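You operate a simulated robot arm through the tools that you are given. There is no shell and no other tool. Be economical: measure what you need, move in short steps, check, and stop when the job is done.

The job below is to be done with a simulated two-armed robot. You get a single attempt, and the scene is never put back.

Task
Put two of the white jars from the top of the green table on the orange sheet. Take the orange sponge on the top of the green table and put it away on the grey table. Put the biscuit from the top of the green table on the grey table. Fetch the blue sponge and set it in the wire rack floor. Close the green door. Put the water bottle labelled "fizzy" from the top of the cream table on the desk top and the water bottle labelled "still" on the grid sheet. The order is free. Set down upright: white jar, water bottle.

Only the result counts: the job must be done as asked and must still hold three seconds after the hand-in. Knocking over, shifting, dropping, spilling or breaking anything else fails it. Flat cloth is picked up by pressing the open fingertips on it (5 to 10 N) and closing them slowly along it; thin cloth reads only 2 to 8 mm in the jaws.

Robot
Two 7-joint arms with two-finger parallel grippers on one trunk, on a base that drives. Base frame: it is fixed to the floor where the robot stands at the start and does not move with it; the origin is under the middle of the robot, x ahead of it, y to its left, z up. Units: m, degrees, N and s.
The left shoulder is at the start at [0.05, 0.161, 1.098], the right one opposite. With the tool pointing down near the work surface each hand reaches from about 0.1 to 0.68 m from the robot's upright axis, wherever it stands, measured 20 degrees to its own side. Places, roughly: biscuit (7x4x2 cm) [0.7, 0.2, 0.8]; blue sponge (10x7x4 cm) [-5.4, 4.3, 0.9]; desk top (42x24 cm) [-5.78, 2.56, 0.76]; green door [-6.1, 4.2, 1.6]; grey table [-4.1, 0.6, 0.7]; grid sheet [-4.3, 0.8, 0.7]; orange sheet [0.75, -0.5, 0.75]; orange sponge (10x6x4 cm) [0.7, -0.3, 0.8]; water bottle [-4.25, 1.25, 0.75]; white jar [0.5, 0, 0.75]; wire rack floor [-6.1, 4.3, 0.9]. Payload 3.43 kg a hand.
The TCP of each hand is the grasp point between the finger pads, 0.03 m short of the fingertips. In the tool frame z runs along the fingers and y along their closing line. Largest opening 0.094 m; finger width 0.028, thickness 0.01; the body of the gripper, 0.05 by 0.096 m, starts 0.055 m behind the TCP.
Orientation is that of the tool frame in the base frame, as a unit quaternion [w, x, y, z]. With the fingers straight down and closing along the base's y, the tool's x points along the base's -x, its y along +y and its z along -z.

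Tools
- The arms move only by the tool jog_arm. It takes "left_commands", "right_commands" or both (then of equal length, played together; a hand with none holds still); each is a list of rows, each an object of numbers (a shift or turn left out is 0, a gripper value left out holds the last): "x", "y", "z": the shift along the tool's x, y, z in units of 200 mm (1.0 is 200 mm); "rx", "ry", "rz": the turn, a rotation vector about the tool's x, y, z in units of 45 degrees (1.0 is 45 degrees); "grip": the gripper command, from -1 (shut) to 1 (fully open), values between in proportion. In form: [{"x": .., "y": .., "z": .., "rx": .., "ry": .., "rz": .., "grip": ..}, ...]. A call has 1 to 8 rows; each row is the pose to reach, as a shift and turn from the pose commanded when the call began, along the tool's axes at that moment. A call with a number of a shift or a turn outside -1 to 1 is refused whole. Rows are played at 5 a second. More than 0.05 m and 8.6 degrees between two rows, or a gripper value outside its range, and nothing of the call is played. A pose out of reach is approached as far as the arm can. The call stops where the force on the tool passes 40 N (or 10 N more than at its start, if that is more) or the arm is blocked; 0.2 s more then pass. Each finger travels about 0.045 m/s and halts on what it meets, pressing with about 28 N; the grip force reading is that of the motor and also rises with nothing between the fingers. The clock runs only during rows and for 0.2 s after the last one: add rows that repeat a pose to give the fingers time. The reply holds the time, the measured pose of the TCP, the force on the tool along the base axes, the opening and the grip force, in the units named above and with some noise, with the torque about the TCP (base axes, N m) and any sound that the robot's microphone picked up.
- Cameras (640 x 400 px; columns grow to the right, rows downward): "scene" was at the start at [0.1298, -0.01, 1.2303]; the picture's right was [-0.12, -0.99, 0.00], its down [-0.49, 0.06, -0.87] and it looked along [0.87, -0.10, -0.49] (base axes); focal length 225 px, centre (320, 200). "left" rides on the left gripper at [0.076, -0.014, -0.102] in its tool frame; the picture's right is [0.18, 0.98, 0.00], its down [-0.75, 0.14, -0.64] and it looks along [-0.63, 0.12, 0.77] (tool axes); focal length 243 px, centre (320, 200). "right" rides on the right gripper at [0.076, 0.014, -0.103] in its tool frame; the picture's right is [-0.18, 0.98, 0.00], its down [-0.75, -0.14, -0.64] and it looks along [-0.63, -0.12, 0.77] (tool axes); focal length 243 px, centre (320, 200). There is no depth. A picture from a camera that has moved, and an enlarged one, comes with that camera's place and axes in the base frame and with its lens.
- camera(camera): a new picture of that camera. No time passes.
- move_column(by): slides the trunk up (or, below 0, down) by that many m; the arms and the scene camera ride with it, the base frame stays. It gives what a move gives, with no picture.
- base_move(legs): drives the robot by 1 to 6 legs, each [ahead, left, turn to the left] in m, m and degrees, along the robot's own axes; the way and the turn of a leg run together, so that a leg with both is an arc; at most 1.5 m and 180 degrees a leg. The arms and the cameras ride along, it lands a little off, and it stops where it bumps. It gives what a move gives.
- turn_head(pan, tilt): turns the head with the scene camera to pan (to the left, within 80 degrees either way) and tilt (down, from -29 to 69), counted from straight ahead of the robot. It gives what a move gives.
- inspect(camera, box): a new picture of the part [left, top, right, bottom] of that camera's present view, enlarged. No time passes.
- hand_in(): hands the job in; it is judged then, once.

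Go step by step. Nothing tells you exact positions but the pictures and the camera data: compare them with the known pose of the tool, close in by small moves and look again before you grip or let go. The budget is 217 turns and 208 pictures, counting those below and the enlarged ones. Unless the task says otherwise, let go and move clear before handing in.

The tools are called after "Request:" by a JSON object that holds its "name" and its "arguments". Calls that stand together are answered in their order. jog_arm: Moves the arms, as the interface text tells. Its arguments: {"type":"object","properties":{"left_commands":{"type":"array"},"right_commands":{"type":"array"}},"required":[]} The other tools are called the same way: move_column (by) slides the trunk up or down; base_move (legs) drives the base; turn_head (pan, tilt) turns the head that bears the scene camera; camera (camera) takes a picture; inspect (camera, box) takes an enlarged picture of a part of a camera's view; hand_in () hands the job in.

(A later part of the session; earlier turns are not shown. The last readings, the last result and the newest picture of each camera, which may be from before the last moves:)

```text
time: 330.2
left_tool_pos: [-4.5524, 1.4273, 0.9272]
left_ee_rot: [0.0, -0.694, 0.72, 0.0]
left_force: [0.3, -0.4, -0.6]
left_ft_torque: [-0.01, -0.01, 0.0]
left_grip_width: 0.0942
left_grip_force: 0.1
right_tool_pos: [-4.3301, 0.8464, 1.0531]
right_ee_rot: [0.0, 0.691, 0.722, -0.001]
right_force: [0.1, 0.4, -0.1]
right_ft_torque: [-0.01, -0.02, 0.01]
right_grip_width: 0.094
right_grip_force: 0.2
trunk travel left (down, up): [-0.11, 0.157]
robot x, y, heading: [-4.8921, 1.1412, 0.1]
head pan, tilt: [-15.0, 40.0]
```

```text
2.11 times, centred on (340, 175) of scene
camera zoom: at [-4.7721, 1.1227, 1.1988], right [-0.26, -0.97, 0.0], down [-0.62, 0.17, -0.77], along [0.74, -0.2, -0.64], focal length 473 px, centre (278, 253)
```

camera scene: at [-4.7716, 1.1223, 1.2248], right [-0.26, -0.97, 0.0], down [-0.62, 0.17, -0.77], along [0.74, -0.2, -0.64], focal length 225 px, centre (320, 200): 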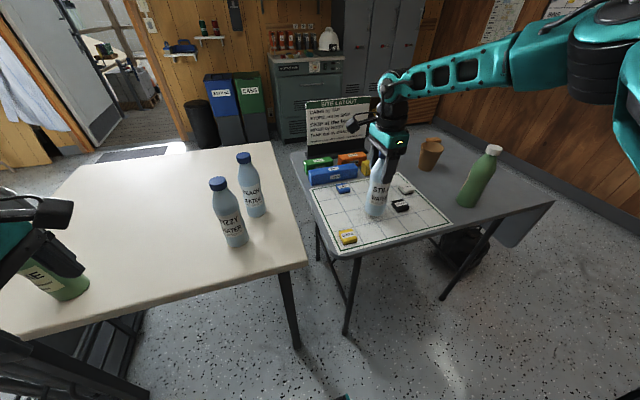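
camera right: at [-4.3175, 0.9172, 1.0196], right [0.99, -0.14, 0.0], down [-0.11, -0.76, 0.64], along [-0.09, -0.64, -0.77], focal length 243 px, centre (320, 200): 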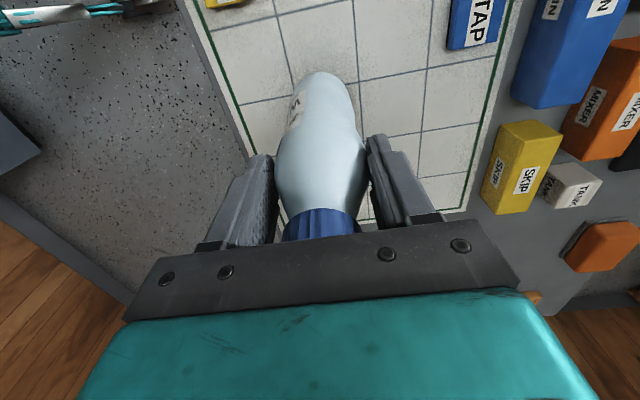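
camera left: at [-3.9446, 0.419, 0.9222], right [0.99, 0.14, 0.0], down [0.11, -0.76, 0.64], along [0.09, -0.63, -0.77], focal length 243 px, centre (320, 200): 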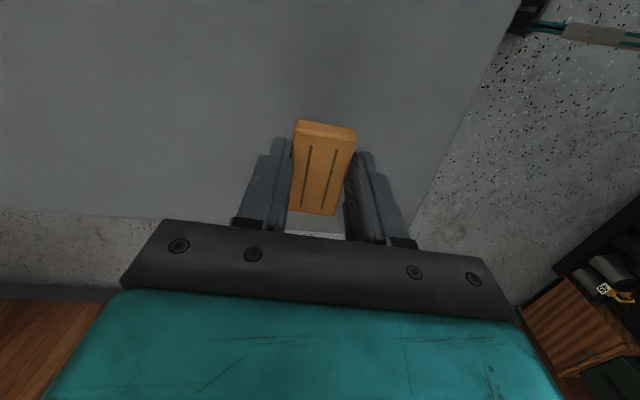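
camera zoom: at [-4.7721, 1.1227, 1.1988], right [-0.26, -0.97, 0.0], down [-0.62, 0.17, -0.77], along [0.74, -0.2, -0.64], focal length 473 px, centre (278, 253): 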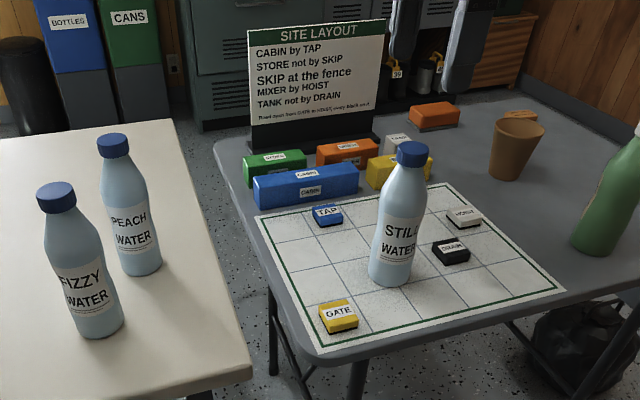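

STILL stands on the grid sheet. For FIZZY at about (-4.328,1.238) I use the left hand: retract the right, raise the left, and shift right.

Request:
{"name": "jog_arm", "arguments": {"right_commands": [{"y": -0.2}, {"y": -0.4}, {"y": -0.6}, {"y": -0.8}, {"y": -1.0}], "left_commands": [{"z": -0.12}, {"z": -0.24}, {"z": -0.36}, {"z": -0.48}, {"z": -0.6}]}}

Request:
{"name": "base_move", "arguments": {"legs": [[0, -0.185, 0]]}}

Request:
{"name": "jog_arm", "arguments": {"left_commands": [{"y": -0.22}, {"y": -0.44}, {"y": -0.66}, {"y": -0.88}, {"y": -1.0}]}}

Request:
{"name": "camera", "arguments": {"camera": "left"}}

Request:
{"name": "turn_head", "arguments": {"pan": 20, "tilt": 40}}

Request:
{"name": "camera", "arguments": {"camera": "scene"}}

```text
time: 331.4
left_tool_pos: [-4.5522, 1.4278, 1.0483]
left_ee_rot: [0.0, -0.694, 0.72, 0.001]
left_force: [-0.2, -0.1, 0.2]
left_ft_torque: [0.0, -0.03, 0.04]
left_grip_width: 0.0938
left_grip_force: 0.0
right_tool_pos: [-4.5305, 0.8378, 1.0559]
right_ee_rot: [0.001, 0.691, 0.723, -0.002]
right_force: [0.9, -0.3, -0.4]
right_ft_torque: [0.0, -0.01, 0.0]
right_grip_width: 0.0937
right_grip_force: 0.1
trunk travel left (down, up): [-0.11, 0.157]
robot x, y, heading: [-4.8976, 1.144, 0.1]
head pan, tilt: [-15.0, 40.0]
```

```text
time: 333.6
left_tool_pos: [-4.5523, 1.2444, 1.0474]
left_ee_rot: [0.0, -0.693, 0.721, 0.0]
left_force: [-0.5, 0.4, -0.3]
left_ft_torque: [-0.01, -0.01, 0.0]
left_grip_width: 0.0942
left_grip_force: 0.0
right_tool_pos: [-4.5272, 0.6544, 1.0536]
right_ee_rot: [0.0, 0.691, 0.723, -0.001]
right_force: [0.8, 0.3, -0.1]
right_ft_torque: [-0.01, 0.01, -0.01]
right_grip_width: 0.0941
right_grip_force: 0.0
trunk travel left (down, up): [-0.11, 0.157]
robot x, y, heading: [-4.8927, 0.9615, 0.0]
head pan, tilt: [-15.0, 40.0]
```

```text
time: 334.8
left_tool_pos: [-4.352, 1.2353, 1.045]
left_ee_rot: [0.0, -0.694, 0.72, 0.0]
left_force: [0.2, 0.3, -0.4]
left_ft_torque: [0.0, 0.0, 0.02]
left_grip_width: 0.0943
left_grip_force: 0.0
right_tool_pos: [-4.5282, 0.6552, 1.0546]
right_ee_rot: [0.0, 0.69, 0.724, -0.001]
right_force: [-0.6, 0.5, 0.1]
right_ft_torque: [0.0, -0.03, -0.02]
right_grip_width: 0.0937
right_grip_force: 0.1
trunk travel left (down, up): [-0.11, 0.157]
robot x, y, heading: [-4.8905, 0.9613, 0.1]
head pan, tilt: [-15.0, 40.0]
```

```text
67 pictures are left
camera left: at [-4.3409, 1.1579, 1.1479], right [-0.99, -0.15, 0.0], down [-0.11, 0.76, 0.64], along [-0.09, 0.63, -0.77], focal length 243 px, centre (320, 200)
```

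left: 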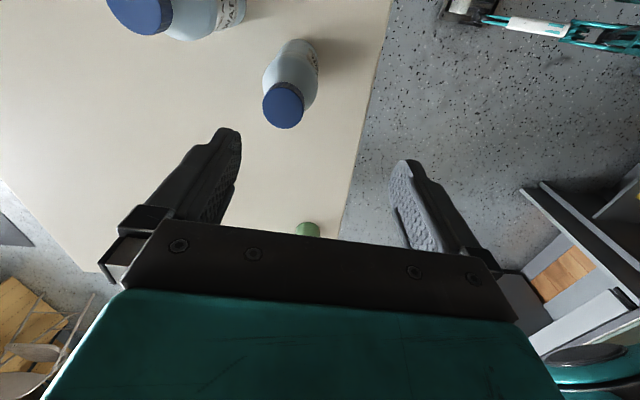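

```text
time: 335.8
left_tool_pos: [-4.3541, 1.2353, 1.0462]
left_ee_rot: [0.0, -0.694, 0.72, -0.001]
left_force: [-0.2, 0.4, 0.8]
left_ft_torque: [0.01, 0.03, -0.04]
left_grip_width: 0.094
left_grip_force: 0.1
right_tool_pos: [-4.5283, 0.6544, 1.0546]
right_ee_rot: [0.0, 0.691, 0.723, -0.001]
right_force: [-0.1, 0.2, -0.8]
right_ft_torque: [-0.01, -0.03, 0.03]
right_grip_width: 0.0939
right_grip_force: 0.1
trunk travel left (down, up): [-0.11, 0.157]
robot x, y, heading: [-4.8902, 0.9547, 0.2]
head pan, tilt: [20.0, 40.0]
```

```text
66 pictures are left
camera scene: at [-4.774, 0.9902, 1.1988], right [0.34, -0.94, 0.0], down [-0.6, -0.22, -0.77], along [0.72, 0.26, -0.64], focal length 225 px, centre (320, 200)
```

scene: 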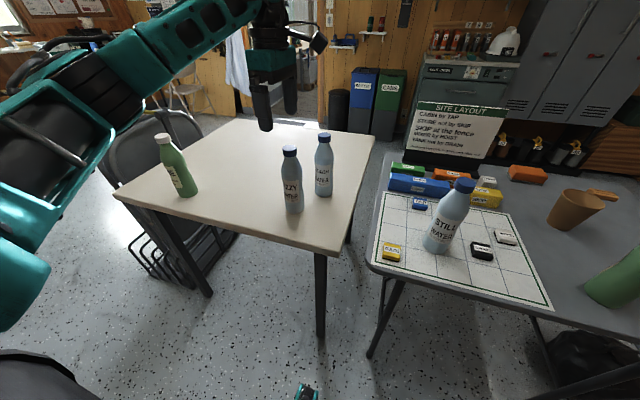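

FIZZY is at about (-4.323,1.229). I align and descend partway.

Request:
{"name": "jog_arm", "arguments": {"left_commands": [{"x": 0.03, "y": -0.15}, {"x": 0.03, "y": -0.15, "z": 0.15}, {"x": 0.03, "y": -0.15, "z": 0.3}, {"x": 0.03, "y": -0.15, "z": 0.4}]}}

Request:
{"name": "camera", "arguments": {"camera": "left"}}

```text
time: 336.8
left_tool_pos: [-4.3242, 1.2301, 0.9669]
left_ee_rot: [0.0, -0.694, 0.72, -0.001]
left_force: [-0.7, -0.1, 0.3]
left_ft_torque: [-0.04, 0.0, 0.01]
left_grip_width: 0.0939
left_grip_force: 0.0
right_tool_pos: [-4.528, 0.6543, 1.0543]
right_ee_rot: [0.0, 0.69, 0.723, -0.001]
right_force: [0.4, -1.2, -0.2]
right_ft_torque: [0.03, 0.0, -0.02]
right_grip_width: 0.0943
right_grip_force: 0.0
trunk travel left (down, up): [-0.11, 0.157]
robot x, y, heading: [-4.8979, 0.9603, 0.3]
head pan, tilt: [20.0, 40.0]
```

```text
65 pictures are left
camera left: at [-4.3123, 1.1531, 1.0684], right [-0.99, -0.15, 0.0], down [-0.11, 0.76, 0.64], along [-0.09, 0.63, -0.77], focal length 243 px, centre (320, 200)
```

left: 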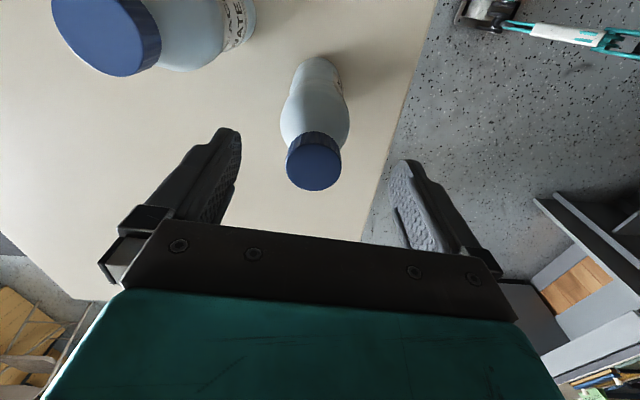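

Request:
{"name": "jog_arm", "arguments": {"left_commands": [{"z": 0.15}, {"z": 0.28}, {"z": 0.35}, {"z": 0.35}]}}

Request:
{"name": "inspect", "arguments": {"camera": "scene", "box": [200, 60, 400, 240]}}

```text
time: 337.8
left_tool_pos: [-4.3216, 1.2295, 0.8954]
left_ee_rot: [0.001, -0.695, 0.719, 0.0]
left_force: [-0.3, 0.2, -0.5]
left_ft_torque: [0.01, 0.01, 0.0]
left_grip_width: 0.0942
left_grip_force: 0.0
right_tool_pos: [-4.5283, 0.655, 1.054]
right_ee_rot: [0.0, 0.69, 0.723, 0.0]
right_force: [0.0, -0.4, 0.3]
right_ft_torque: [0.01, -0.02, 0.0]
right_grip_width: 0.0938
right_grip_force: 0.1
trunk travel left (down, up): [-0.11, 0.157]
robot x, y, heading: [-4.8934, 0.9613, 0.4]
head pan, tilt: [20.0, 40.0]
```

```text
2.22 times, centred on (300, 150) of scene
camera zoom: at [-4.774, 0.9902, 1.1988], right [0.34, -0.94, 0.0], down [-0.6, -0.22, -0.77], along [0.72, 0.26, -0.64], focal length 500 px, centre (364, 311)
```

zoom: 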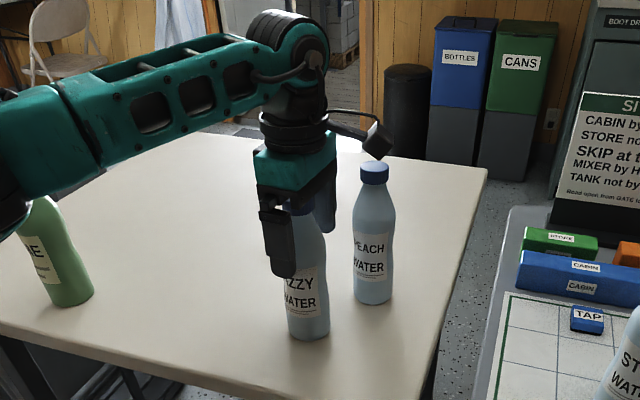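

Request:
{"name": "jog_arm", "arguments": {"left_commands": [{"grip": -1}, {}, {}, {}, {}, {}, {"z": -0.12}, {"z": -0.25}]}}

Request:
{"name": "jog_arm", "arguments": {"left_commands": [{"z": -0.2}, {"z": -0.4}, {"z": -0.6}, {"z": -0.6, "y": 0.22}, {"z": -0.6, "y": 0.44}, {"z": -0.6, "y": 0.66}, {"z": -0.6, "y": 0.88}, {"z": -0.6, "y": 1.0}]}}

Request:
{"name": "camera", "arguments": {"camera": "scene"}}

Request:
{"name": "camera", "arguments": {"camera": "left"}}

```text
time: 339.6
left_tool_pos: [-4.3242, 1.2296, 0.9451]
left_ee_rot: [0.0, -0.694, 0.72, 0.0]
left_force: [-0.1, 0.2, -4.4]
left_ft_torque: [-0.02, 0.0, 0.01]
left_grip_width: 0.0575
left_grip_force: 28.2
right_tool_pos: [-4.5296, 0.6556, 1.0547]
right_ee_rot: [0.0, 0.691, 0.723, -0.002]
right_force: [0.1, 0.0, -1.1]
right_ft_torque: [-0.01, 0.0, 0.01]
right_grip_width: 0.0941
right_grip_force: 0.1
trunk travel left (down, up): [-0.11, 0.157]
robot x, y, heading: [-4.896, 0.9599, 0.2]
head pan, tilt: [20.0, 40.0]
```

```text
time: 341.4
left_tool_pos: [-4.5236, 1.2378, 1.0709]
left_ee_rot: [-0.001, -0.694, 0.72, 0.0]
left_force: [-0.8, 0.2, -4.8]
left_ft_torque: [-0.03, -0.02, -0.01]
left_grip_width: 0.0577
left_grip_force: 27.8
right_tool_pos: [-4.5289, 0.6554, 1.0552]
right_ee_rot: [0.001, 0.691, 0.723, -0.002]
right_force: [-0.3, -0.3, 0.7]
right_ft_torque: [0.01, -0.01, -0.03]
right_grip_width: 0.0941
right_grip_force: 0.0
trunk travel left (down, up): [-0.11, 0.157]
robot x, y, heading: [-4.8929, 0.9616, 0.2]
head pan, tilt: [20.0, 40.0]
```

```text
63 pictures are left
camera scene: at [-4.774, 0.9905, 1.1988], right [0.34, -0.94, 0.0], down [-0.6, -0.22, -0.77], along [0.72, 0.26, -0.64], focal length 225 px, centre (320, 200)
```

scene: 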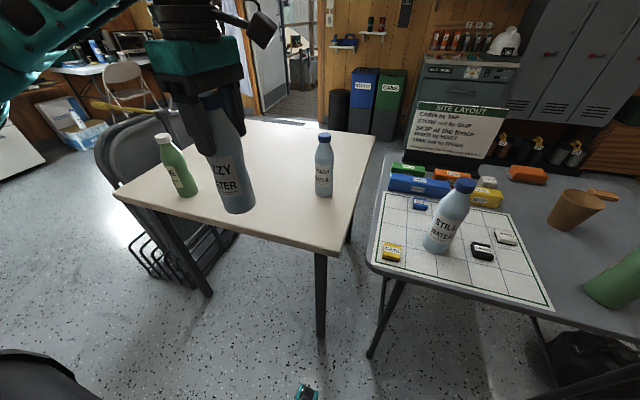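

```text
62 pictures are left
camera left: at [-4.5118, 1.1605, 1.173], right [-0.99, -0.15, 0.0], down [-0.11, 0.76, 0.64], along [-0.1, 0.63, -0.77], focal length 243 px, centre (320, 200)
```

left: 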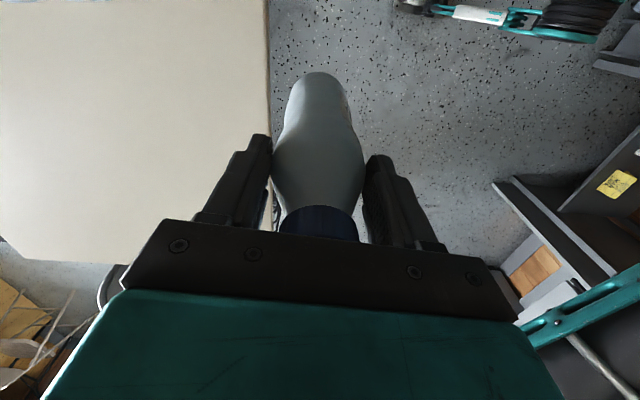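

FIZZY is held (0.0575 m). I retreat up the aisle and turn to face the desk.

Request:
{"name": "base_move", "arguments": {"legs": [[-0.13, 0, 0], [0, 1.2, 0], [0.1, 1.0, 0], [0, 0, -90], [0, 0, -90]]}}

Request:
{"name": "turn_head", "arguments": {"pan": 20, "tilt": 35}}

Request:
{"name": "camera", "arguments": {"camera": "scene"}}

```text
time: 369.2
left_tool_pos: [-5.3132, 2.8574, 1.0708]
left_ee_rot: [-0.001, 0.714, 0.7, 0.001]
left_force: [0.3, -0.3, -4.4]
left_ft_torque: [0.04, 0.01, -0.01]
left_grip_width: 0.0575
left_grip_force: 28.3
right_tool_pos: [-5.3166, 3.4405, 1.0538]
right_ee_rot: [-0.002, 0.729, -0.685, 0.001]
right_force: [-0.1, -0.1, -0.4]
right_ft_torque: [0.02, -0.03, 0.02]
right_grip_width: 0.0941
right_grip_force: 0.1
trunk travel left (down, up): [-0.11, 0.157]
robot x, y, heading: [-4.9455, 3.138, -178.9]
head pan, tilt: [20.0, 40.0]
```

```text
time: 369.9
left_tool_pos: [-5.3136, 2.8578, 1.0707]
left_ee_rot: [-0.001, 0.714, 0.7, 0.0]
left_force: [-0.5, -0.8, -4.2]
left_ft_torque: [0.01, 0.0, 0.02]
left_grip_width: 0.0576
left_grip_force: 28.0
right_tool_pos: [-5.316, 3.4405, 1.0548]
right_ee_rot: [-0.001, 0.728, -0.686, 0.0]
right_force: [0.5, 0.2, 0.1]
right_ft_torque: [-0.02, 0.0, -0.01]
right_grip_width: 0.0941
right_grip_force: 0.1
trunk travel left (down, up): [-0.11, 0.157]
robot x, y, heading: [-4.942, 3.1451, -178.8]
head pan, tilt: [20.0, 35.0]
```

```text
61 pictures are left
camera scene: at [-5.0691, 3.1088, 1.2063], right [-0.36, 0.93, 0.0], down [0.54, 0.21, -0.82], along [-0.76, -0.29, -0.57], focal length 225 px, centre (320, 200)
```

scene: 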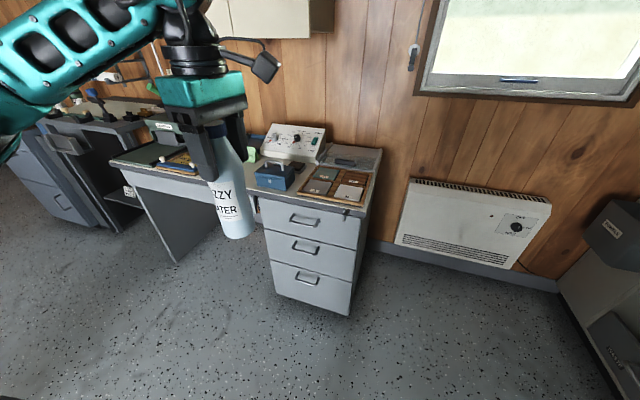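

I move toward the desk to see its free area.

Request:
{"name": "base_move", "arguments": {"legs": [[0.0, 0.28, -1.2]]}}

Request:
{"name": "turn_head", "arguments": {"pan": 5, "tilt": 30}}

Request:
{"name": "camera", "arguments": {"camera": "scene"}}

Request:
{"name": "camera", "arguments": {"camera": "left"}}

```text
time: 372.9
left_tool_pos: [-5.3117, 2.5835, 1.0697]
left_ee_rot: [-0.001, 0.718, 0.696, 0.001]
left_force: [0.7, -1.3, -5.0]
left_ft_torque: [-0.01, 0.01, -0.01]
left_grip_width: 0.0576
left_grip_force: 28.4
right_tool_pos: [-5.3105, 3.1653, 1.0538]
right_ee_rot: [-0.001, 0.725, -0.689, 0.0]
right_force: [-0.1, 0.3, 0.4]
right_ft_torque: [-0.03, 0.04, -0.04]
right_grip_width: 0.0939
right_grip_force: 0.1
trunk travel left (down, up): [-0.11, 0.157]
robot x, y, heading: [-4.9418, 2.8635, -179.4]
head pan, tilt: [20.0, 35.0]
```

```text
time: 373.7
left_tool_pos: [-5.313, 2.5819, 1.0704]
left_ee_rot: [0.0, 0.718, 0.696, 0.001]
left_force: [1.2, 0.8, -3.7]
left_ft_torque: [0.03, -0.01, -0.03]
left_grip_width: 0.0575
left_grip_force: 27.8
right_tool_pos: [-5.3097, 3.1643, 1.055]
right_ee_rot: [-0.001, 0.725, -0.689, 0.0]
right_force: [0.0, 0.8, -0.1]
right_ft_torque: [0.03, -0.01, 0.03]
right_grip_width: 0.0941
right_grip_force: 0.0
trunk travel left (down, up): [-0.11, 0.157]
robot x, y, heading: [-4.9414, 2.8606, -179.7]
head pan, tilt: [5.0, 30.0]
```

```text
60 pictures are left
camera scene: at [-5.0736, 2.8527, 1.2141], right [-0.1, 1.0, 0.0], down [0.5, 0.05, -0.87], along [-0.86, -0.08, -0.5], focal length 225 px, centre (320, 200)
```

scene: 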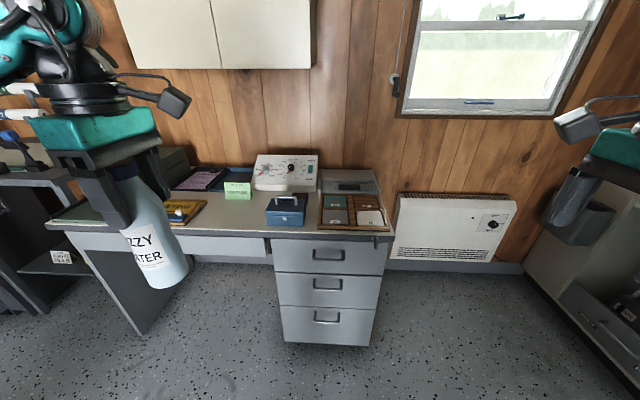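

```text
59 pictures are left
camera left: at [-5.3241, 2.658, 1.1727], right [0.99, 0.15, 0.0], down [0.12, -0.76, 0.64], along [0.1, -0.63, -0.77], focal length 243 px, centre (320, 200)
```

left: 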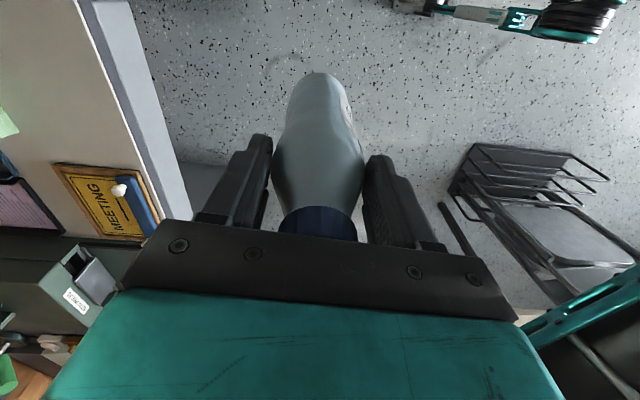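

The free patch on the desk is around (-5.71,2.465), between the clipboard and the blue cash box. I approach it.

Request:
{"name": "base_move", "arguments": {"legs": [[0.2, 0.115, -0.4]]}}

Request:
{"name": "jog_arm", "arguments": {"left_commands": [{"y": -0.2}, {"y": -0.4}, {"y": -0.6}, {"y": -0.8}, {"y": -0.95}]}}

Request:
{"name": "turn_head", "arguments": {"pan": 15, "tilt": 40}}

Request:
{"name": "camera", "arguments": {"camera": "scene"}}

Request:
{"name": "camera", "arguments": {"camera": "left"}}

```text
time: 375.4
left_tool_pos: [-5.5193, 2.4683, 1.0703]
left_ee_rot: [0.0, 0.723, 0.691, 0.001]
left_force: [-0.6, 0.0, -3.7]
left_ft_torque: [0.04, 0.01, 0.03]
left_grip_width: 0.0573
left_grip_force: 27.7
right_tool_pos: [-5.5093, 3.0511, 1.0543]
right_ee_rot: [-0.002, 0.719, -0.695, -0.001]
right_force: [0.0, -0.5, 0.9]
right_ft_torque: [0.0, -0.04, -0.02]
right_grip_width: 0.0939
right_grip_force: 0.1
trunk travel left (down, up): [-0.11, 0.157]
robot x, y, heading: [-5.1433, 2.7409, 179.9]
head pan, tilt: [5.0, 30.0]
```

```text
time: 376.6
left_tool_pos: [-5.7084, 2.4747, 1.0695]
left_ee_rot: [0.001, 0.723, 0.69, 0.0]
left_force: [-0.2, 0.6, -4.2]
left_ft_torque: [0.01, 0.0, 0.0]
left_grip_width: 0.0575
left_grip_force: 27.8
right_tool_pos: [-5.5096, 3.052, 1.0554]
right_ee_rot: [-0.001, 0.721, -0.693, 0.0]
right_force: [0.1, 1.4, 0.0]
right_ft_torque: [0.02, 0.01, 0.0]
right_grip_width: 0.0942
right_grip_force: 0.0
trunk travel left (down, up): [-0.11, 0.157]
robot x, y, heading: [-5.1459, 2.7418, 179.5]
head pan, tilt: [5.0, 30.0]
```

```text
time: 377.4
left_tool_pos: [-5.7082, 2.4754, 1.0698]
left_ee_rot: [-0.001, 0.723, 0.69, 0.001]
left_force: [0.2, 0.3, -3.5]
left_ft_torque: [0.03, 0.01, 0.01]
left_grip_width: 0.0574
left_grip_force: 28.0
right_tool_pos: [-5.5102, 3.0506, 1.0542]
right_ee_rot: [0.0, 0.72, -0.694, 0.0]
right_force: [-0.4, 0.3, 0.5]
right_ft_torque: [0.01, -0.01, -0.01]
right_grip_width: 0.0939
right_grip_force: 0.1
trunk travel left (down, up): [-0.11, 0.157]
robot x, y, heading: [-5.1464, 2.7446, 179.8]
head pan, tilt: [15.0, 40.0]
```

```text
58 pictures are left
camera scene: at [-5.269, 2.7217, 1.1988], right [-0.25, 0.97, 0.0], down [0.62, 0.16, -0.77], along [-0.74, -0.19, -0.64], focal length 225 px, centre (320, 200)
```

scene: 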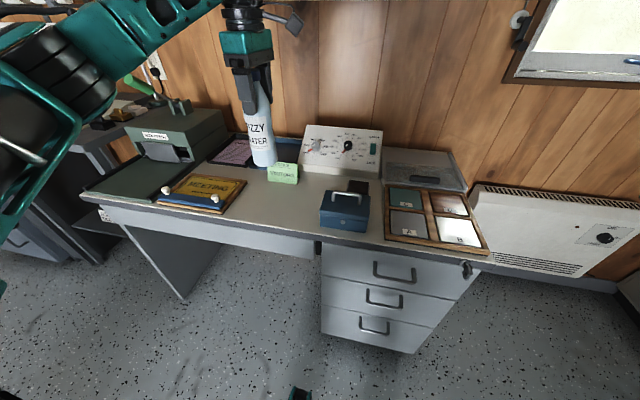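

```text
57 pictures are left
camera left: at [-5.7184, 2.5505, 1.1717], right [0.99, 0.14, 0.0], down [0.11, -0.76, 0.64], along [0.09, -0.63, -0.77], focal length 243 px, centre (320, 200)
```

left: 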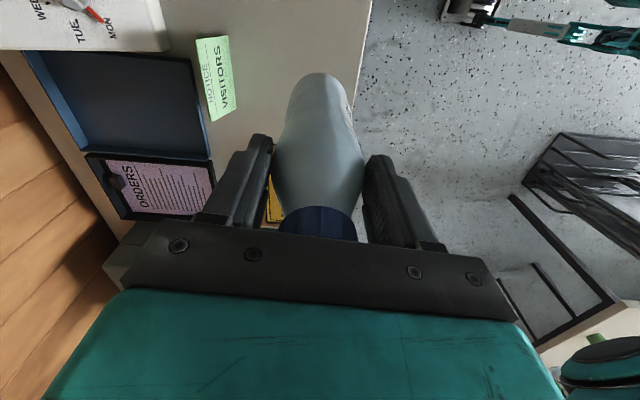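

The drop point falls on clear desk between the clipboard, sign and cash box. I lower FIZZY.

Request:
{"name": "jog_arm", "arguments": {"left_commands": [{"z": 0.15}, {"z": 0.3}, {"z": 0.45}, {"z": 0.58}, {"z": 0.66}]}}

Request:
{"name": "inspect", "arguments": {"camera": "scene", "box": [180, 100, 400, 260]}}

```text
time: 378.6
left_tool_pos: [-5.7079, 2.4748, 0.937]
left_ee_rot: [-0.001, 0.723, 0.691, 0.001]
left_force: [-0.8, -0.9, -4.6]
left_ft_torque: [0.02, 0.04, -0.01]
left_grip_width: 0.0575
left_grip_force: 28.1
right_tool_pos: [-5.5082, 3.051, 1.0547]
right_ee_rot: [-0.001, 0.72, -0.694, 0.0]
right_force: [-0.4, -0.2, -0.6]
right_ft_torque: [-0.01, 0.0, -0.02]
right_grip_width: 0.0939
right_grip_force: 0.1
trunk travel left (down, up): [-0.11, 0.157]
robot x, y, heading: [-5.149, 2.7436, 179.9]
head pan, tilt: [15.0, 40.0]
```

```text
2.50 times, centred on (290, 180) of scene
camera zoom: at [-5.269, 2.7215, 1.1988], right [-0.25, 0.97, 0.0], down [0.62, 0.16, -0.77], along [-0.74, -0.19, -0.64], focal length 562 px, centre (395, 250)
```

zoom: 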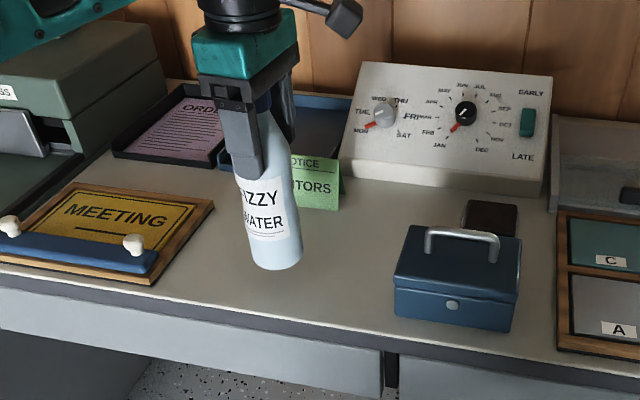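

Request:
{"name": "jog_arm", "arguments": {"left_commands": [{"z": 0.04}, {"z": 0.06}, {"z": 0.08}]}}

Request:
{"name": "inspect", "arguments": {"camera": "scene", "box": [180, 100, 400, 260]}}

```text
time: 379.4
left_tool_pos: [-5.7091, 2.4766, 0.922]
left_ee_rot: [0.0, 0.723, 0.691, 0.0]
left_force: [0.4, 0.1, -3.6]
left_ft_torque: [0.02, -0.03, 0.0]
left_grip_width: 0.0575
left_grip_force: 27.8
right_tool_pos: [-5.5081, 3.0502, 1.055]
right_ee_rot: [-0.001, 0.72, -0.694, 0.001]
right_force: [0.1, -0.6, 1.0]
right_ft_torque: [0.0, 0.0, 0.0]
right_grip_width: 0.0939
right_grip_force: 0.1
trunk travel left (down, up): [-0.11, 0.157]
robot x, y, heading: [-5.1457, 2.7397, 179.5]
head pan, tilt: [15.0, 40.0]
```

```text
2.50 times, centred on (290, 180) of scene
camera zoom: at [-5.2689, 2.7216, 1.1988], right [-0.25, 0.97, 0.0], down [0.62, 0.16, -0.77], along [-0.74, -0.19, -0.64], focal length 562 px, centre (395, 250)
```

zoom: 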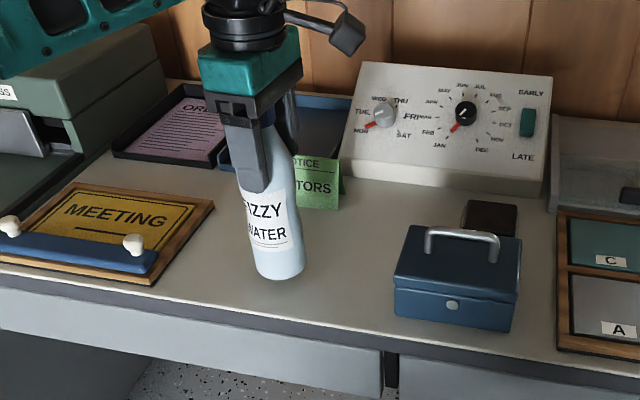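

Request:
{"name": "jog_arm", "arguments": {"left_commands": [{"z": 0.015}, {"z": 0.03}]}}

```text
time: 380.0
left_tool_pos: [-5.7095, 2.4772, 0.9152]
left_ee_rot: [-0.001, 0.723, 0.691, 0.0]
left_force: [0.2, 0.0, -4.5]
left_ft_torque: [0.02, -0.02, 0.02]
left_grip_width: 0.0574
left_grip_force: 28.5
right_tool_pos: [-5.5087, 3.0508, 1.0544]
right_ee_rot: [-0.001, 0.72, -0.694, 0.0]
right_force: [0.9, -0.9, 0.7]
right_ft_torque: [0.03, -0.01, -0.05]
right_grip_width: 0.0939
right_grip_force: 0.1
trunk travel left (down, up): [-0.11, 0.157]
robot x, y, heading: [-5.1421, 2.7414, 179.8]
head pan, tilt: [15.0, 40.0]
```

Request:
{"name": "jog_arm", "arguments": {"left_commands": [{"z": 0.015}, {"z": 0.028}]}}

```text
time: 380.6
left_tool_pos: [-5.7084, 2.4765, 0.9106]
left_ee_rot: [-0.001, 0.723, 0.69, 0.0]
left_force: [-0.5, -0.7, -4.6]
left_ft_torque: [0.04, -0.01, 0.03]
left_grip_width: 0.0576
left_grip_force: 28.1
right_tool_pos: [-5.5093, 3.0504, 1.0552]
right_ee_rot: [0.0, 0.721, -0.693, 0.0]
right_force: [0.2, 0.1, 0.1]
right_ft_torque: [-0.03, 0.02, 0.0]
right_grip_width: 0.0939
right_grip_force: 0.0
trunk travel left (down, up): [-0.11, 0.157]
robot x, y, heading: [-5.1437, 2.7455, 179.7]
head pan, tilt: [15.0, 40.0]
```

Request:
{"name": "jog_arm", "arguments": {"left_commands": [{"z": 0.015}, {"z": 0.03}]}}

```text
time: 381.2
left_tool_pos: [-5.7099, 2.477, 0.9062]
left_ee_rot: [0.0, 0.723, 0.691, -0.001]
left_force: [1.8, -1.0, 1.8]
left_ft_torque: [-0.17, -0.38, -0.04]
left_grip_width: 0.0576
left_grip_force: 28.0
right_tool_pos: [-5.5089, 3.0504, 1.0545]
right_ee_rot: [-0.001, 0.72, -0.694, 0.001]
right_force: [0.4, 0.1, -0.2]
right_ft_torque: [0.01, -0.02, -0.01]
right_grip_width: 0.0943
right_grip_force: 0.0
trunk travel left (down, up): [-0.11, 0.157]
robot x, y, heading: [-5.1463, 2.7416, 179.8]
head pan, tilt: [15.0, 40.0]
```

Contact: the load is now carried by the desk. I release and rise.

Request:
{"name": "jog_arm", "arguments": {"left_commands": [{"grip": 0.2}, {"grip": 0.6}, {"grip": 1}, {}, {"z": -0.2}, {"z": -0.4}, {"z": -0.6}, {"z": -0.8}]}}

Request:
{"name": "jog_arm", "arguments": {"left_commands": [{"y": 0.22}, {"y": 0.44}, {"y": 0.66}, {"y": 0.88}, {"y": 1.0}]}}

Request:
{"name": "inspect", "arguments": {"camera": "scene", "box": [180, 100, 400, 260]}}

```text
time: 383.0
left_tool_pos: [-5.7078, 2.4758, 1.0668]
left_ee_rot: [0.0, 0.723, 0.691, 0.001]
left_force: [-0.2, 0.4, 0.0]
left_ft_torque: [-0.01, -0.04, -0.02]
left_grip_width: 0.094
left_grip_force: 0.1
right_tool_pos: [-5.5084, 3.0504, 1.0546]
right_ee_rot: [-0.001, 0.72, -0.694, 0.0]
right_force: [0.8, -1.0, -0.2]
right_ft_torque: [0.01, -0.03, 0.01]
right_grip_width: 0.0937
right_grip_force: 0.0
trunk travel left (down, up): [-0.11, 0.157]
robot x, y, heading: [-5.1436, 2.7435, 179.4]
head pan, tilt: [15.0, 40.0]
```

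```text
time: 384.2
left_tool_pos: [-5.51, 2.4677, 1.0672]
left_ee_rot: [0.0, 0.722, 0.692, 0.0]
left_force: [-0.3, 0.1, 0.4]
left_ft_torque: [-0.01, 0.0, -0.02]
left_grip_width: 0.0941
left_grip_force: 0.0
right_tool_pos: [-5.5095, 3.0516, 1.0553]
right_ee_rot: [-0.002, 0.72, -0.694, 0.0]
right_force: [-0.1, 0.0, -0.6]
right_ft_torque: [0.01, 0.02, 0.02]
right_grip_width: 0.0937
right_grip_force: 0.1
trunk travel left (down, up): [-0.11, 0.157]
robot x, y, heading: [-5.147, 2.7426, 179.6]
head pan, tilt: [15.0, 40.0]
```

```text
2.50 times, centred on (290, 180) of scene
camera zoom: at [-5.2684, 2.7217, 1.1988], right [-0.25, 0.97, 0.0], down [0.62, 0.16, -0.77], along [-0.74, -0.19, -0.64], focal length 562 px, centre (395, 250)
```

zoom: 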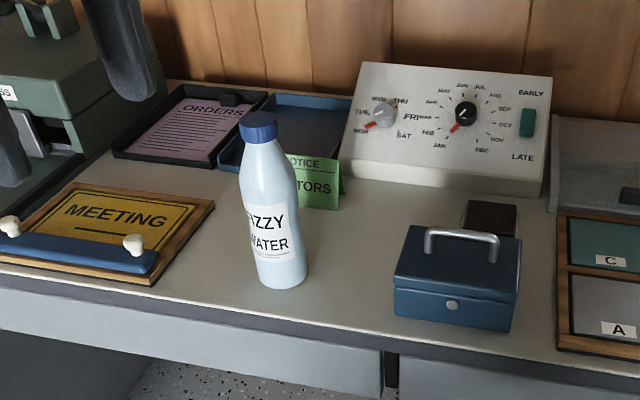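

FIZZY stands on the desk. Next I back off and turn toward the sink corner for the blue sponge and green door.

Request:
{"name": "base_move", "arguments": {"legs": [[-0.3, -0.2, 0], [0, 0, -75]]}}

Request:
{"name": "turn_head", "arguments": {"pan": 15, "tilt": 15}}

Request:
{"name": "camera", "arguments": {"camera": "scene"}}

```text
time: 389.8
left_tool_pos: [-5.1993, 3.2246, 1.0685]
left_ee_rot: [0.0, 0.995, 0.102, 0.001]
left_force: [0.1, -0.7, -0.4]
left_ft_torque: [0.01, -0.03, -0.03]
left_grip_width: 0.094
left_grip_force: 0.0
right_tool_pos: [-4.6341, 3.367, 1.0549]
right_ee_rot: [0.001, -0.142, 0.99, 0.0]
right_force: [-0.1, -0.1, 0.4]
right_ft_torque: [0.01, 0.02, -0.03]
right_grip_width: 0.0941
right_grip_force: 0.1
trunk travel left (down, up): [-0.11, 0.157]
robot x, y, heading: [-4.8446, 2.9412, 103.8]
head pan, tilt: [15.0, 40.0]
```

```text
time: 390.7
left_tool_pos: [-5.1982, 3.2245, 1.0674]
left_ee_rot: [0.0, 0.995, 0.102, 0.0]
left_force: [0.3, -0.3, -0.3]
left_ft_torque: [0.01, 0.01, 0.0]
left_grip_width: 0.0941
left_grip_force: 0.0
right_tool_pos: [-4.6334, 3.3674, 1.0553]
right_ee_rot: [0.002, -0.142, 0.99, 0.0]
right_force: [-0.8, 0.1, 0.8]
right_ft_torque: [-0.02, -0.02, -0.01]
right_grip_width: 0.094
right_grip_force: 0.1
trunk travel left (down, up): [-0.11, 0.157]
robot x, y, heading: [-4.8428, 2.9426, 103.8]
head pan, tilt: [15.0, 15.0]
```

```text
53 pictures are left
camera scene: at [-4.8986, 3.0619, 1.2383], right [0.88, 0.48, 0.0], down [0.13, -0.23, -0.97], along [-0.47, 0.85, -0.26], focal length 225 px, centre (320, 200)
```

scene: 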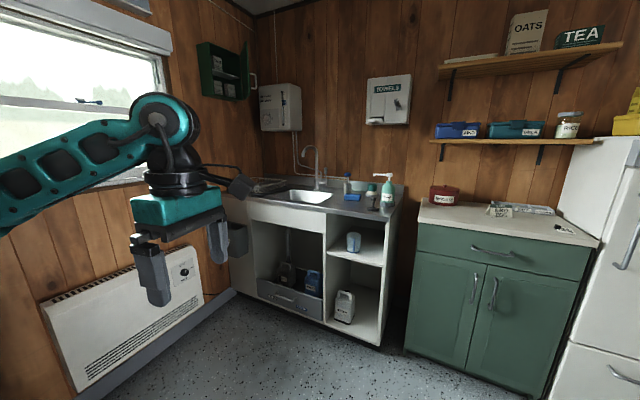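

Request:
{"name": "inspect", "arguments": {"camera": "scene", "box": [180, 30, 300, 120]}}

Request:
{"name": "inspect", "arguments": {"camera": "scene", "box": [215, 135, 415, 230]}}

```text
4.44 times, centred on (240, 75) of scene
camera zoom: at [-4.8986, 3.0619, 1.2383], right [0.88, 0.48, 0.0], down [0.13, -0.23, -0.97], along [-0.47, 0.85, -0.26], focal length 999 px, centre (676, 756)
```

zoom: 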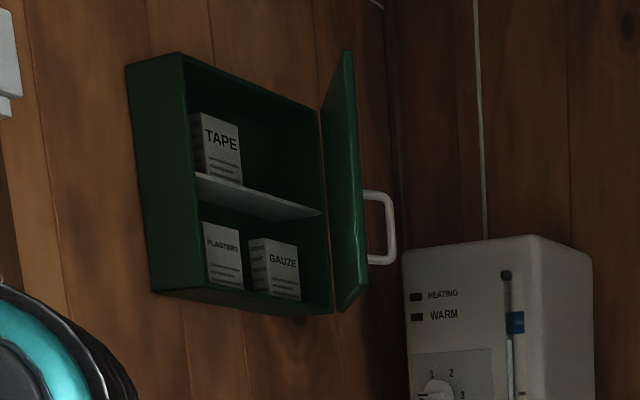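

```text
3.20 times, centred on (315, 182) of scene
camera zoom: at [-4.8986, 3.0619, 1.2383], right [0.88, 0.48, 0.0], down [0.13, -0.23, -0.97], along [-0.47, 0.85, -0.26], focal length 719 px, centre (336, 256)
```

zoom: 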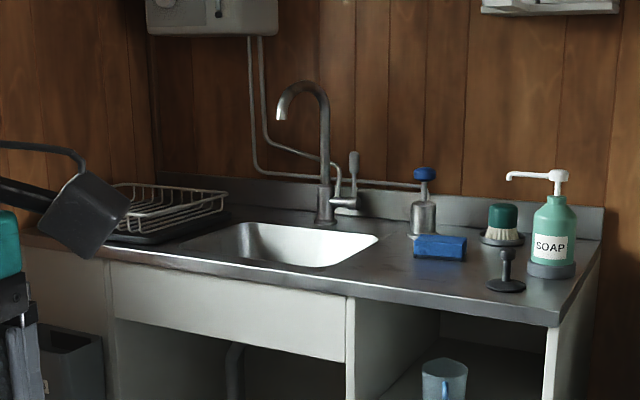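

The blue sponge is on the counter near (-5.39,4.34), the wire dish rack is in the corner, and the green first-aid cabinet door stands ajar above it. I move closer, facing the counter.

Request:
{"name": "base_move", "arguments": {"legs": [[0, 0, -14], [0.42, 0.72, 0]]}}

Request:
{"name": "turn_head", "arguments": {"pan": 0, "tilt": 45}}

Request:
{"name": "camera", "arguments": {"camera": "scene"}}

```text
time: 398.1
left_tool_pos: [-5.8124, 3.7213, 1.0686]
left_ee_rot: [0.0, 1.0, -0.022, 0.001]
left_force: [-0.3, 0.8, -0.9]
left_ft_torque: [-0.01, 0.02, 0.02]
left_grip_width: 0.094
left_grip_force: 0.0
right_tool_pos: [-5.2298, 3.7221, 1.0558]
right_ee_rot: [0.001, -0.019, 1.0, -0.001]
right_force: [0.3, -0.4, -0.5]
right_ft_torque: [-0.01, 0.02, -0.03]
right_grip_width: 0.094
right_grip_force: 0.1
trunk travel left (down, up): [-0.11, 0.157]
robot x, y, heading: [-5.5388, 3.3582, 89.8]
head pan, tilt: [15.0, 15.0]
```

```text
time: 399.0
left_tool_pos: [-5.8125, 3.7206, 1.0683]
left_ee_rot: [0.001, 1.0, -0.021, 0.001]
left_force: [-0.1, 0.0, 0.6]
left_ft_torque: [-0.04, -0.03, 0.01]
left_grip_width: 0.094
left_grip_force: 0.1
right_tool_pos: [-5.2298, 3.7221, 1.0541]
right_ee_rot: [0.001, -0.019, 1.0, -0.002]
right_force: [-0.6, -0.2, 0.1]
right_ft_torque: [-0.01, 0.01, -0.03]
right_grip_width: 0.0939
right_grip_force: 0.1
trunk travel left (down, up): [-0.11, 0.157]
robot x, y, heading: [-5.5334, 3.359, 89.8]
head pan, tilt: [0.0, 45.0]
```

```text
50 pictures are left
camera scene: at [-5.5374, 3.4803, 1.1916], right [1.0, 0.0, 0.0], down [0.0, -0.71, -0.71], along [0.0, 0.71, -0.71], focal length 225 px, centre (320, 200)
```

scene: 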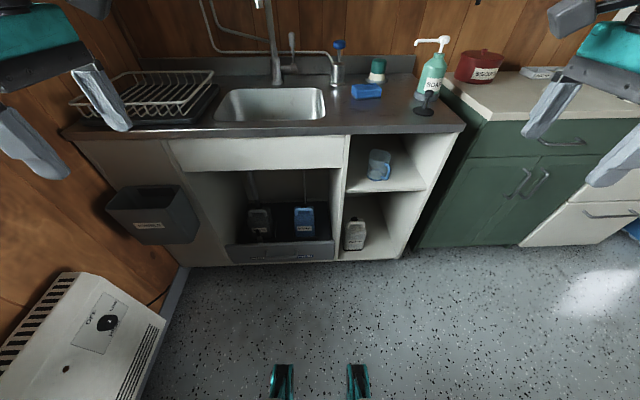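

The sponge is at (-5.384,4.27) with its long side along x, and the rack spans about x -6.19 to -5.88, y 4.08–4.30. I position the left hand over the sponge.

Request:
{"name": "base_move", "arguments": {"legs": [[0.15, -0.42, 0], [0.1, 0, 0]]}}

Request:
{"name": "jog_arm", "arguments": {"left_commands": [{"y": 0.0, "z": 0.0}]}}

Request:
{"name": "turn_head", "arguments": {"pan": 15, "tilt": 45}}

Request:
{"name": "camera", "arguments": {"camera": "scene"}}

Request:
{"name": "camera", "arguments": {"camera": "left"}}

```text
time: 404.0
left_tool_pos: [-5.3955, 3.9683, 1.0666]
left_ee_rot: [0.0, 1.0, -0.018, 0.001]
left_force: [-0.6, 0.6, 0.4]
left_ft_torque: [-0.01, -0.02, 0.0]
left_grip_width: 0.0937
left_grip_force: 0.0
right_tool_pos: [-4.8116, 3.9726, 1.0545]
right_ee_rot: [0.001, -0.023, 1.0, -0.001]
right_force: [-0.4, 0.3, -0.7]
right_ft_torque: [-0.03, 0.02, -0.01]
right_grip_width: 0.0938
right_grip_force: 0.1
trunk travel left (down, up): [-0.11, 0.157]
robot x, y, heading: [-5.119, 3.6062, 90.1]
head pan, tilt: [0.0, 45.0]
```

```text
time: 404.4
left_tool_pos: [-5.3952, 3.9679, 1.0692]
left_ee_rot: [0.0, 1.0, -0.018, 0.0]
left_force: [-0.4, -0.6, 0.5]
left_ft_torque: [-0.02, 0.02, 0.02]
left_grip_width: 0.094
left_grip_force: 0.1
right_tool_pos: [-4.8125, 3.9715, 1.0551]
right_ee_rot: [0.001, -0.023, 1.0, -0.001]
right_force: [-0.6, -0.3, 0.3]
right_ft_torque: [0.0, -0.01, 0.02]
right_grip_width: 0.0937
right_grip_force: 0.1
trunk travel left (down, up): [-0.11, 0.157]
robot x, y, heading: [-5.1163, 3.6074, 90.3]
head pan, tilt: [0.0, 45.0]
```

```text
time: 405.2
left_tool_pos: [-5.3953, 3.968, 1.0688]
left_ee_rot: [0.0, 1.0, -0.018, 0.0]
left_force: [-0.8, 0.3, 0.0]
left_ft_torque: [-0.01, 0.03, -0.01]
left_grip_width: 0.0941
left_grip_force: 0.0
right_tool_pos: [-4.8124, 3.9723, 1.0551]
right_ee_rot: [0.001, -0.023, 1.0, -0.001]
right_force: [-0.2, -0.1, 0.1]
right_ft_torque: [0.01, 0.0, 0.0]
right_grip_width: 0.0942
right_grip_force: 0.1
trunk travel left (down, up): [-0.11, 0.157]
robot x, y, heading: [-5.1193, 3.6055, 90.0]
head pan, tilt: [15.0, 45.0]
```

```text
49 pictures are left
camera scene: at [-5.1398, 3.7261, 1.1916], right [0.97, 0.26, 0.0], down [0.18, -0.68, -0.71], along [-0.18, 0.68, -0.71], focal length 225 px, centre (320, 200)
```

scene: 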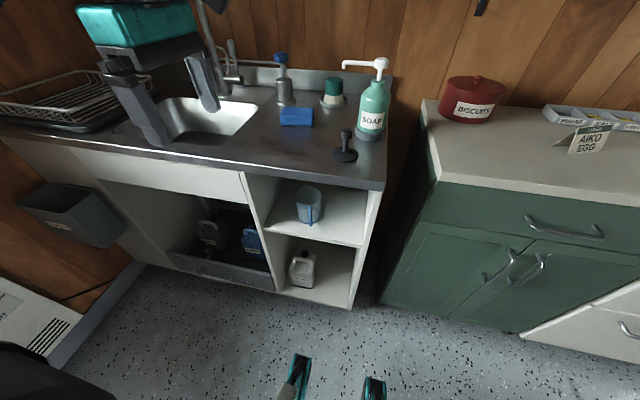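

```text
48 pictures are left
camera left: at [-5.3185, 3.9789, 1.1704], right [0.15, -0.99, 0.0], down [-0.76, -0.11, 0.64], along [-0.63, -0.09, -0.77], focal length 243 px, centre (320, 200)
```

left: 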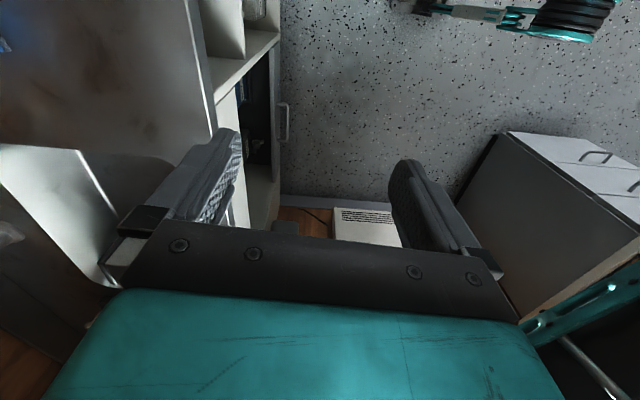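

Triangulating the two views puts the sponge at (-5.373,4.334) with its top at z≈0.90. I move 0.1 m closer and reach over it.

Request:
{"name": "base_move", "arguments": {"legs": [[0.11, 0, 0]]}}

Request:
{"name": "jog_arm", "arguments": {"left_commands": [{"y": -0.22, "x": 0.03}, {"y": -0.44, "x": 0.06}, {"y": -0.66, "x": 0.09}, {"y": -0.88, "x": 0.12}, {"y": -1.0, "x": 0.13}]}}

Request:
{"name": "camera", "arguments": {"camera": "left"}}

Request:
{"name": "camera", "arguments": {"camera": "scene"}}

```text
time: 406.4
left_tool_pos: [-5.3959, 4.076, 1.0667]
left_ee_rot: [0.0, 1.0, -0.019, 0.001]
left_force: [-0.1, -0.1, 0.0]
left_ft_torque: [0.01, -0.01, -0.03]
left_grip_width: 0.0941
left_grip_force: 0.1
right_tool_pos: [-4.8129, 4.0806, 1.055]
right_ee_rot: [0.001, -0.023, 1.0, -0.001]
right_force: [-0.1, 0.9, 0.6]
right_ft_torque: [-0.04, 0.01, 0.0]
right_grip_width: 0.0939
right_grip_force: 0.0
trunk travel left (down, up): [-0.11, 0.157]
robot x, y, heading: [-5.1189, 3.7153, 90.3]
head pan, tilt: [15.0, 45.0]
```

```text
time: 407.6
left_tool_pos: [-5.3655, 4.2747, 1.0668]
left_ee_rot: [0.0, 1.0, -0.019, 0.0]
left_force: [-0.2, 0.6, 0.0]
left_ft_torque: [-0.01, 0.0, -0.01]
left_grip_width: 0.094
left_grip_force: 0.0
right_tool_pos: [-4.8131, 4.081, 1.054]
right_ee_rot: [0.001, -0.023, 1.0, -0.001]
right_force: [0.2, 0.2, 0.5]
right_ft_torque: [0.0, -0.03, -0.02]
right_grip_width: 0.0941
right_grip_force: 0.1
trunk travel left (down, up): [-0.11, 0.157]
robot x, y, heading: [-5.1175, 3.7123, 89.9]
head pan, tilt: [15.0, 45.0]
```

```text
47 pictures are left
camera left: at [-5.2892, 4.2869, 1.1688], right [0.15, -0.99, 0.0], down [-0.76, -0.11, 0.64], along [-0.63, -0.09, -0.77], focal length 243 px, centre (320, 200)
```

left: 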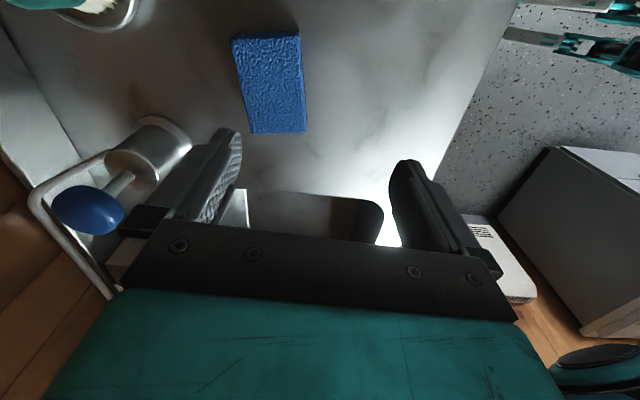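

```text
46 pictures are left
camera scene: at [-5.1401, 3.8342, 1.1915], right [0.97, 0.26, 0.0], down [0.18, -0.68, -0.71], along [-0.19, 0.68, -0.71], focal length 225 px, centre (320, 200)
```

scene: 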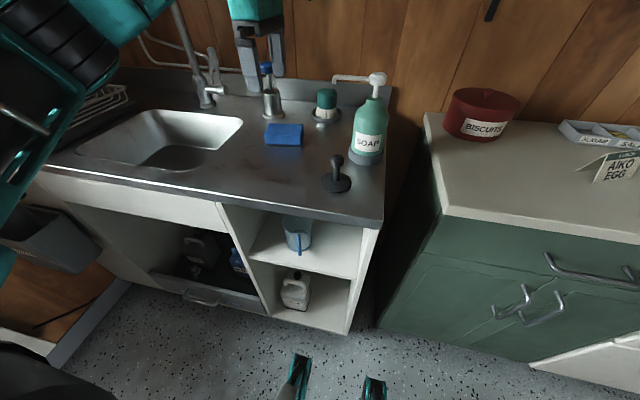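

The sponge is at (-5.366,4.327). I move over it and descend.

Request:
{"name": "jog_arm", "arguments": {"left_commands": [{"y": -0.15}, {"y": -0.265}, {"y": -0.265, "z": 0.2}, {"y": -0.265, "z": 0.4}, {"y": -0.265, "z": 0.55}, {"y": -0.265, "z": 0.65}]}}

Request:
{"name": "camera", "arguments": {"camera": "left"}}

Request:
{"name": "inspect", "arguments": {"camera": "scene", "box": [200, 20, 400, 200]}}

```text
time: 408.9
left_tool_pos: [-5.3623, 4.3266, 0.9367]
left_ee_rot: [0.0, 1.0, -0.018, 0.001]
left_force: [0.8, 0.2, 0.1]
left_ft_torque: [-0.02, -0.02, -0.02]
left_grip_width: 0.0941
left_grip_force: 0.0
right_tool_pos: [-4.8142, 4.0809, 1.0543]
right_ee_rot: [0.0, -0.023, 1.0, -0.002]
right_force: [-0.2, 0.4, -0.4]
right_ft_torque: [0.0, -0.01, 0.0]
right_grip_width: 0.0939
right_grip_force: 0.0
trunk travel left (down, up): [-0.11, 0.157]
robot x, y, heading: [-5.1179, 3.7153, 90.1]
head pan, tilt: [15.0, 45.0]
```

```text
45 pictures are left
camera left: at [-5.2852, 4.3381, 1.0387], right [0.15, -0.99, 0.0], down [-0.76, -0.11, 0.64], along [-0.63, -0.1, -0.77], focal length 243 px, centre (320, 200)
```

left: 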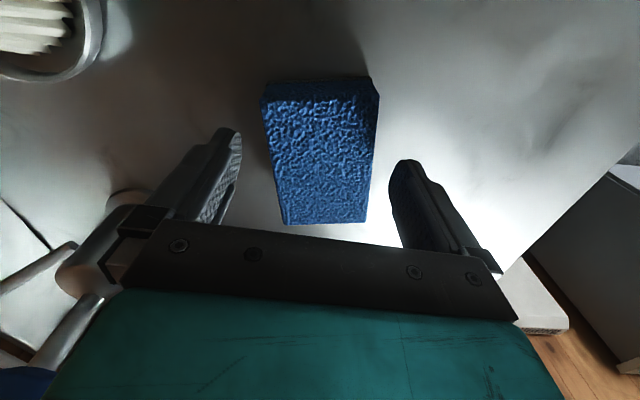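

```text
2.22 times, centred on (300, 110) of scene
camera zoom: at [-5.1404, 3.8342, 1.1916], right [0.97, 0.26, 0.0], down [0.19, -0.68, -0.71], along [-0.19, 0.68, -0.71], focal length 500 px, centre (364, 400)
```

zoom: 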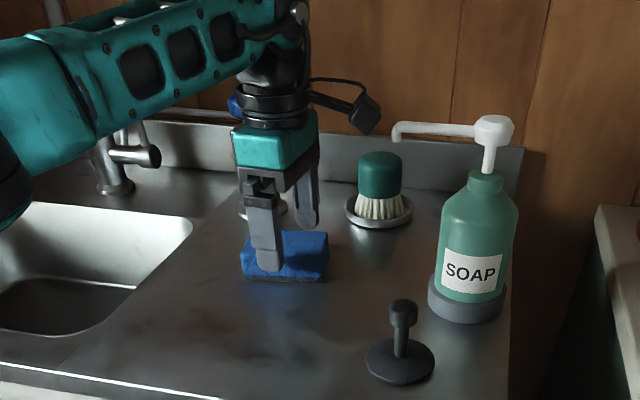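

Request:
{"name": "jog_arm", "arguments": {"left_commands": [{"z": 0.1}, {"z": 0.17}, {"z": 0.17, "grip": -1}, {"z": 0.17}, {"z": 0.17}, {"z": 0.17}, {"z": 0.17}, {"z": 0.1}]}}

Request:
{"name": "jog_arm", "arguments": {"left_commands": [{"z": -0.2}, {"z": -0.4}, {"z": -0.6}, {"z": -0.75}]}}

Request:
{"name": "camera", "arguments": {"camera": "left"}}

```text
time: 410.2
left_tool_pos: [-5.3626, 4.3263, 0.9102]
left_ee_rot: [0.0, 1.0, -0.018, 0.002]
left_force: [0.5, -3.6, 15.1]
left_ft_torque: [-0.69, 0.25, 0.07]
left_grip_width: 0.0717
left_grip_force: 27.7
right_tool_pos: [-4.8133, 4.0793, 1.0555]
right_ee_rot: [0.001, -0.025, 1.0, 0.0]
right_force: [-0.3, -0.2, -0.1]
right_ft_torque: [0.02, 0.01, -0.01]
right_grip_width: 0.094
right_grip_force: 0.0
trunk travel left (down, up): [-0.11, 0.157]
robot x, y, heading: [-5.1206, 3.7143, 90.6]
head pan, tilt: [15.0, 45.0]
stopped in row 6 (left hand): the force on the tool passed its limit at 40 N (the readings are from after the stop); the commanded pose is now the measured one
```

```text
time: 411.2
left_tool_pos: [-5.3631, 4.3254, 1.056]
left_ee_rot: [0.002, 1.0, -0.018, 0.001]
left_force: [-0.4, 0.9, 0.8]
left_ft_torque: [-0.02, 0.0, 0.01]
left_grip_width: 0.071
left_grip_force: 27.9
right_tool_pos: [-4.8126, 4.0798, 1.0549]
right_ee_rot: [0.001, -0.024, 1.0, -0.001]
right_force: [1.4, 0.5, -0.1]
right_ft_torque: [-0.01, -0.02, 0.04]
right_grip_width: 0.094
right_grip_force: 0.0
trunk travel left (down, up): [-0.11, 0.157]
robot x, y, heading: [-5.116, 3.7153, 90.2]
head pan, tilt: [15.0, 45.0]
```

```text
43 pictures are left
camera left: at [-5.2861, 4.3368, 1.1587], right [0.15, -0.99, 0.0], down [-0.76, -0.11, 0.64], along [-0.63, -0.1, -0.77], focal length 243 px, centre (320, 200)
```

left: 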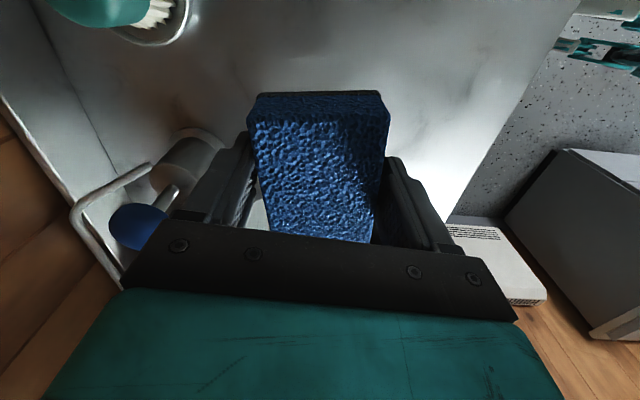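

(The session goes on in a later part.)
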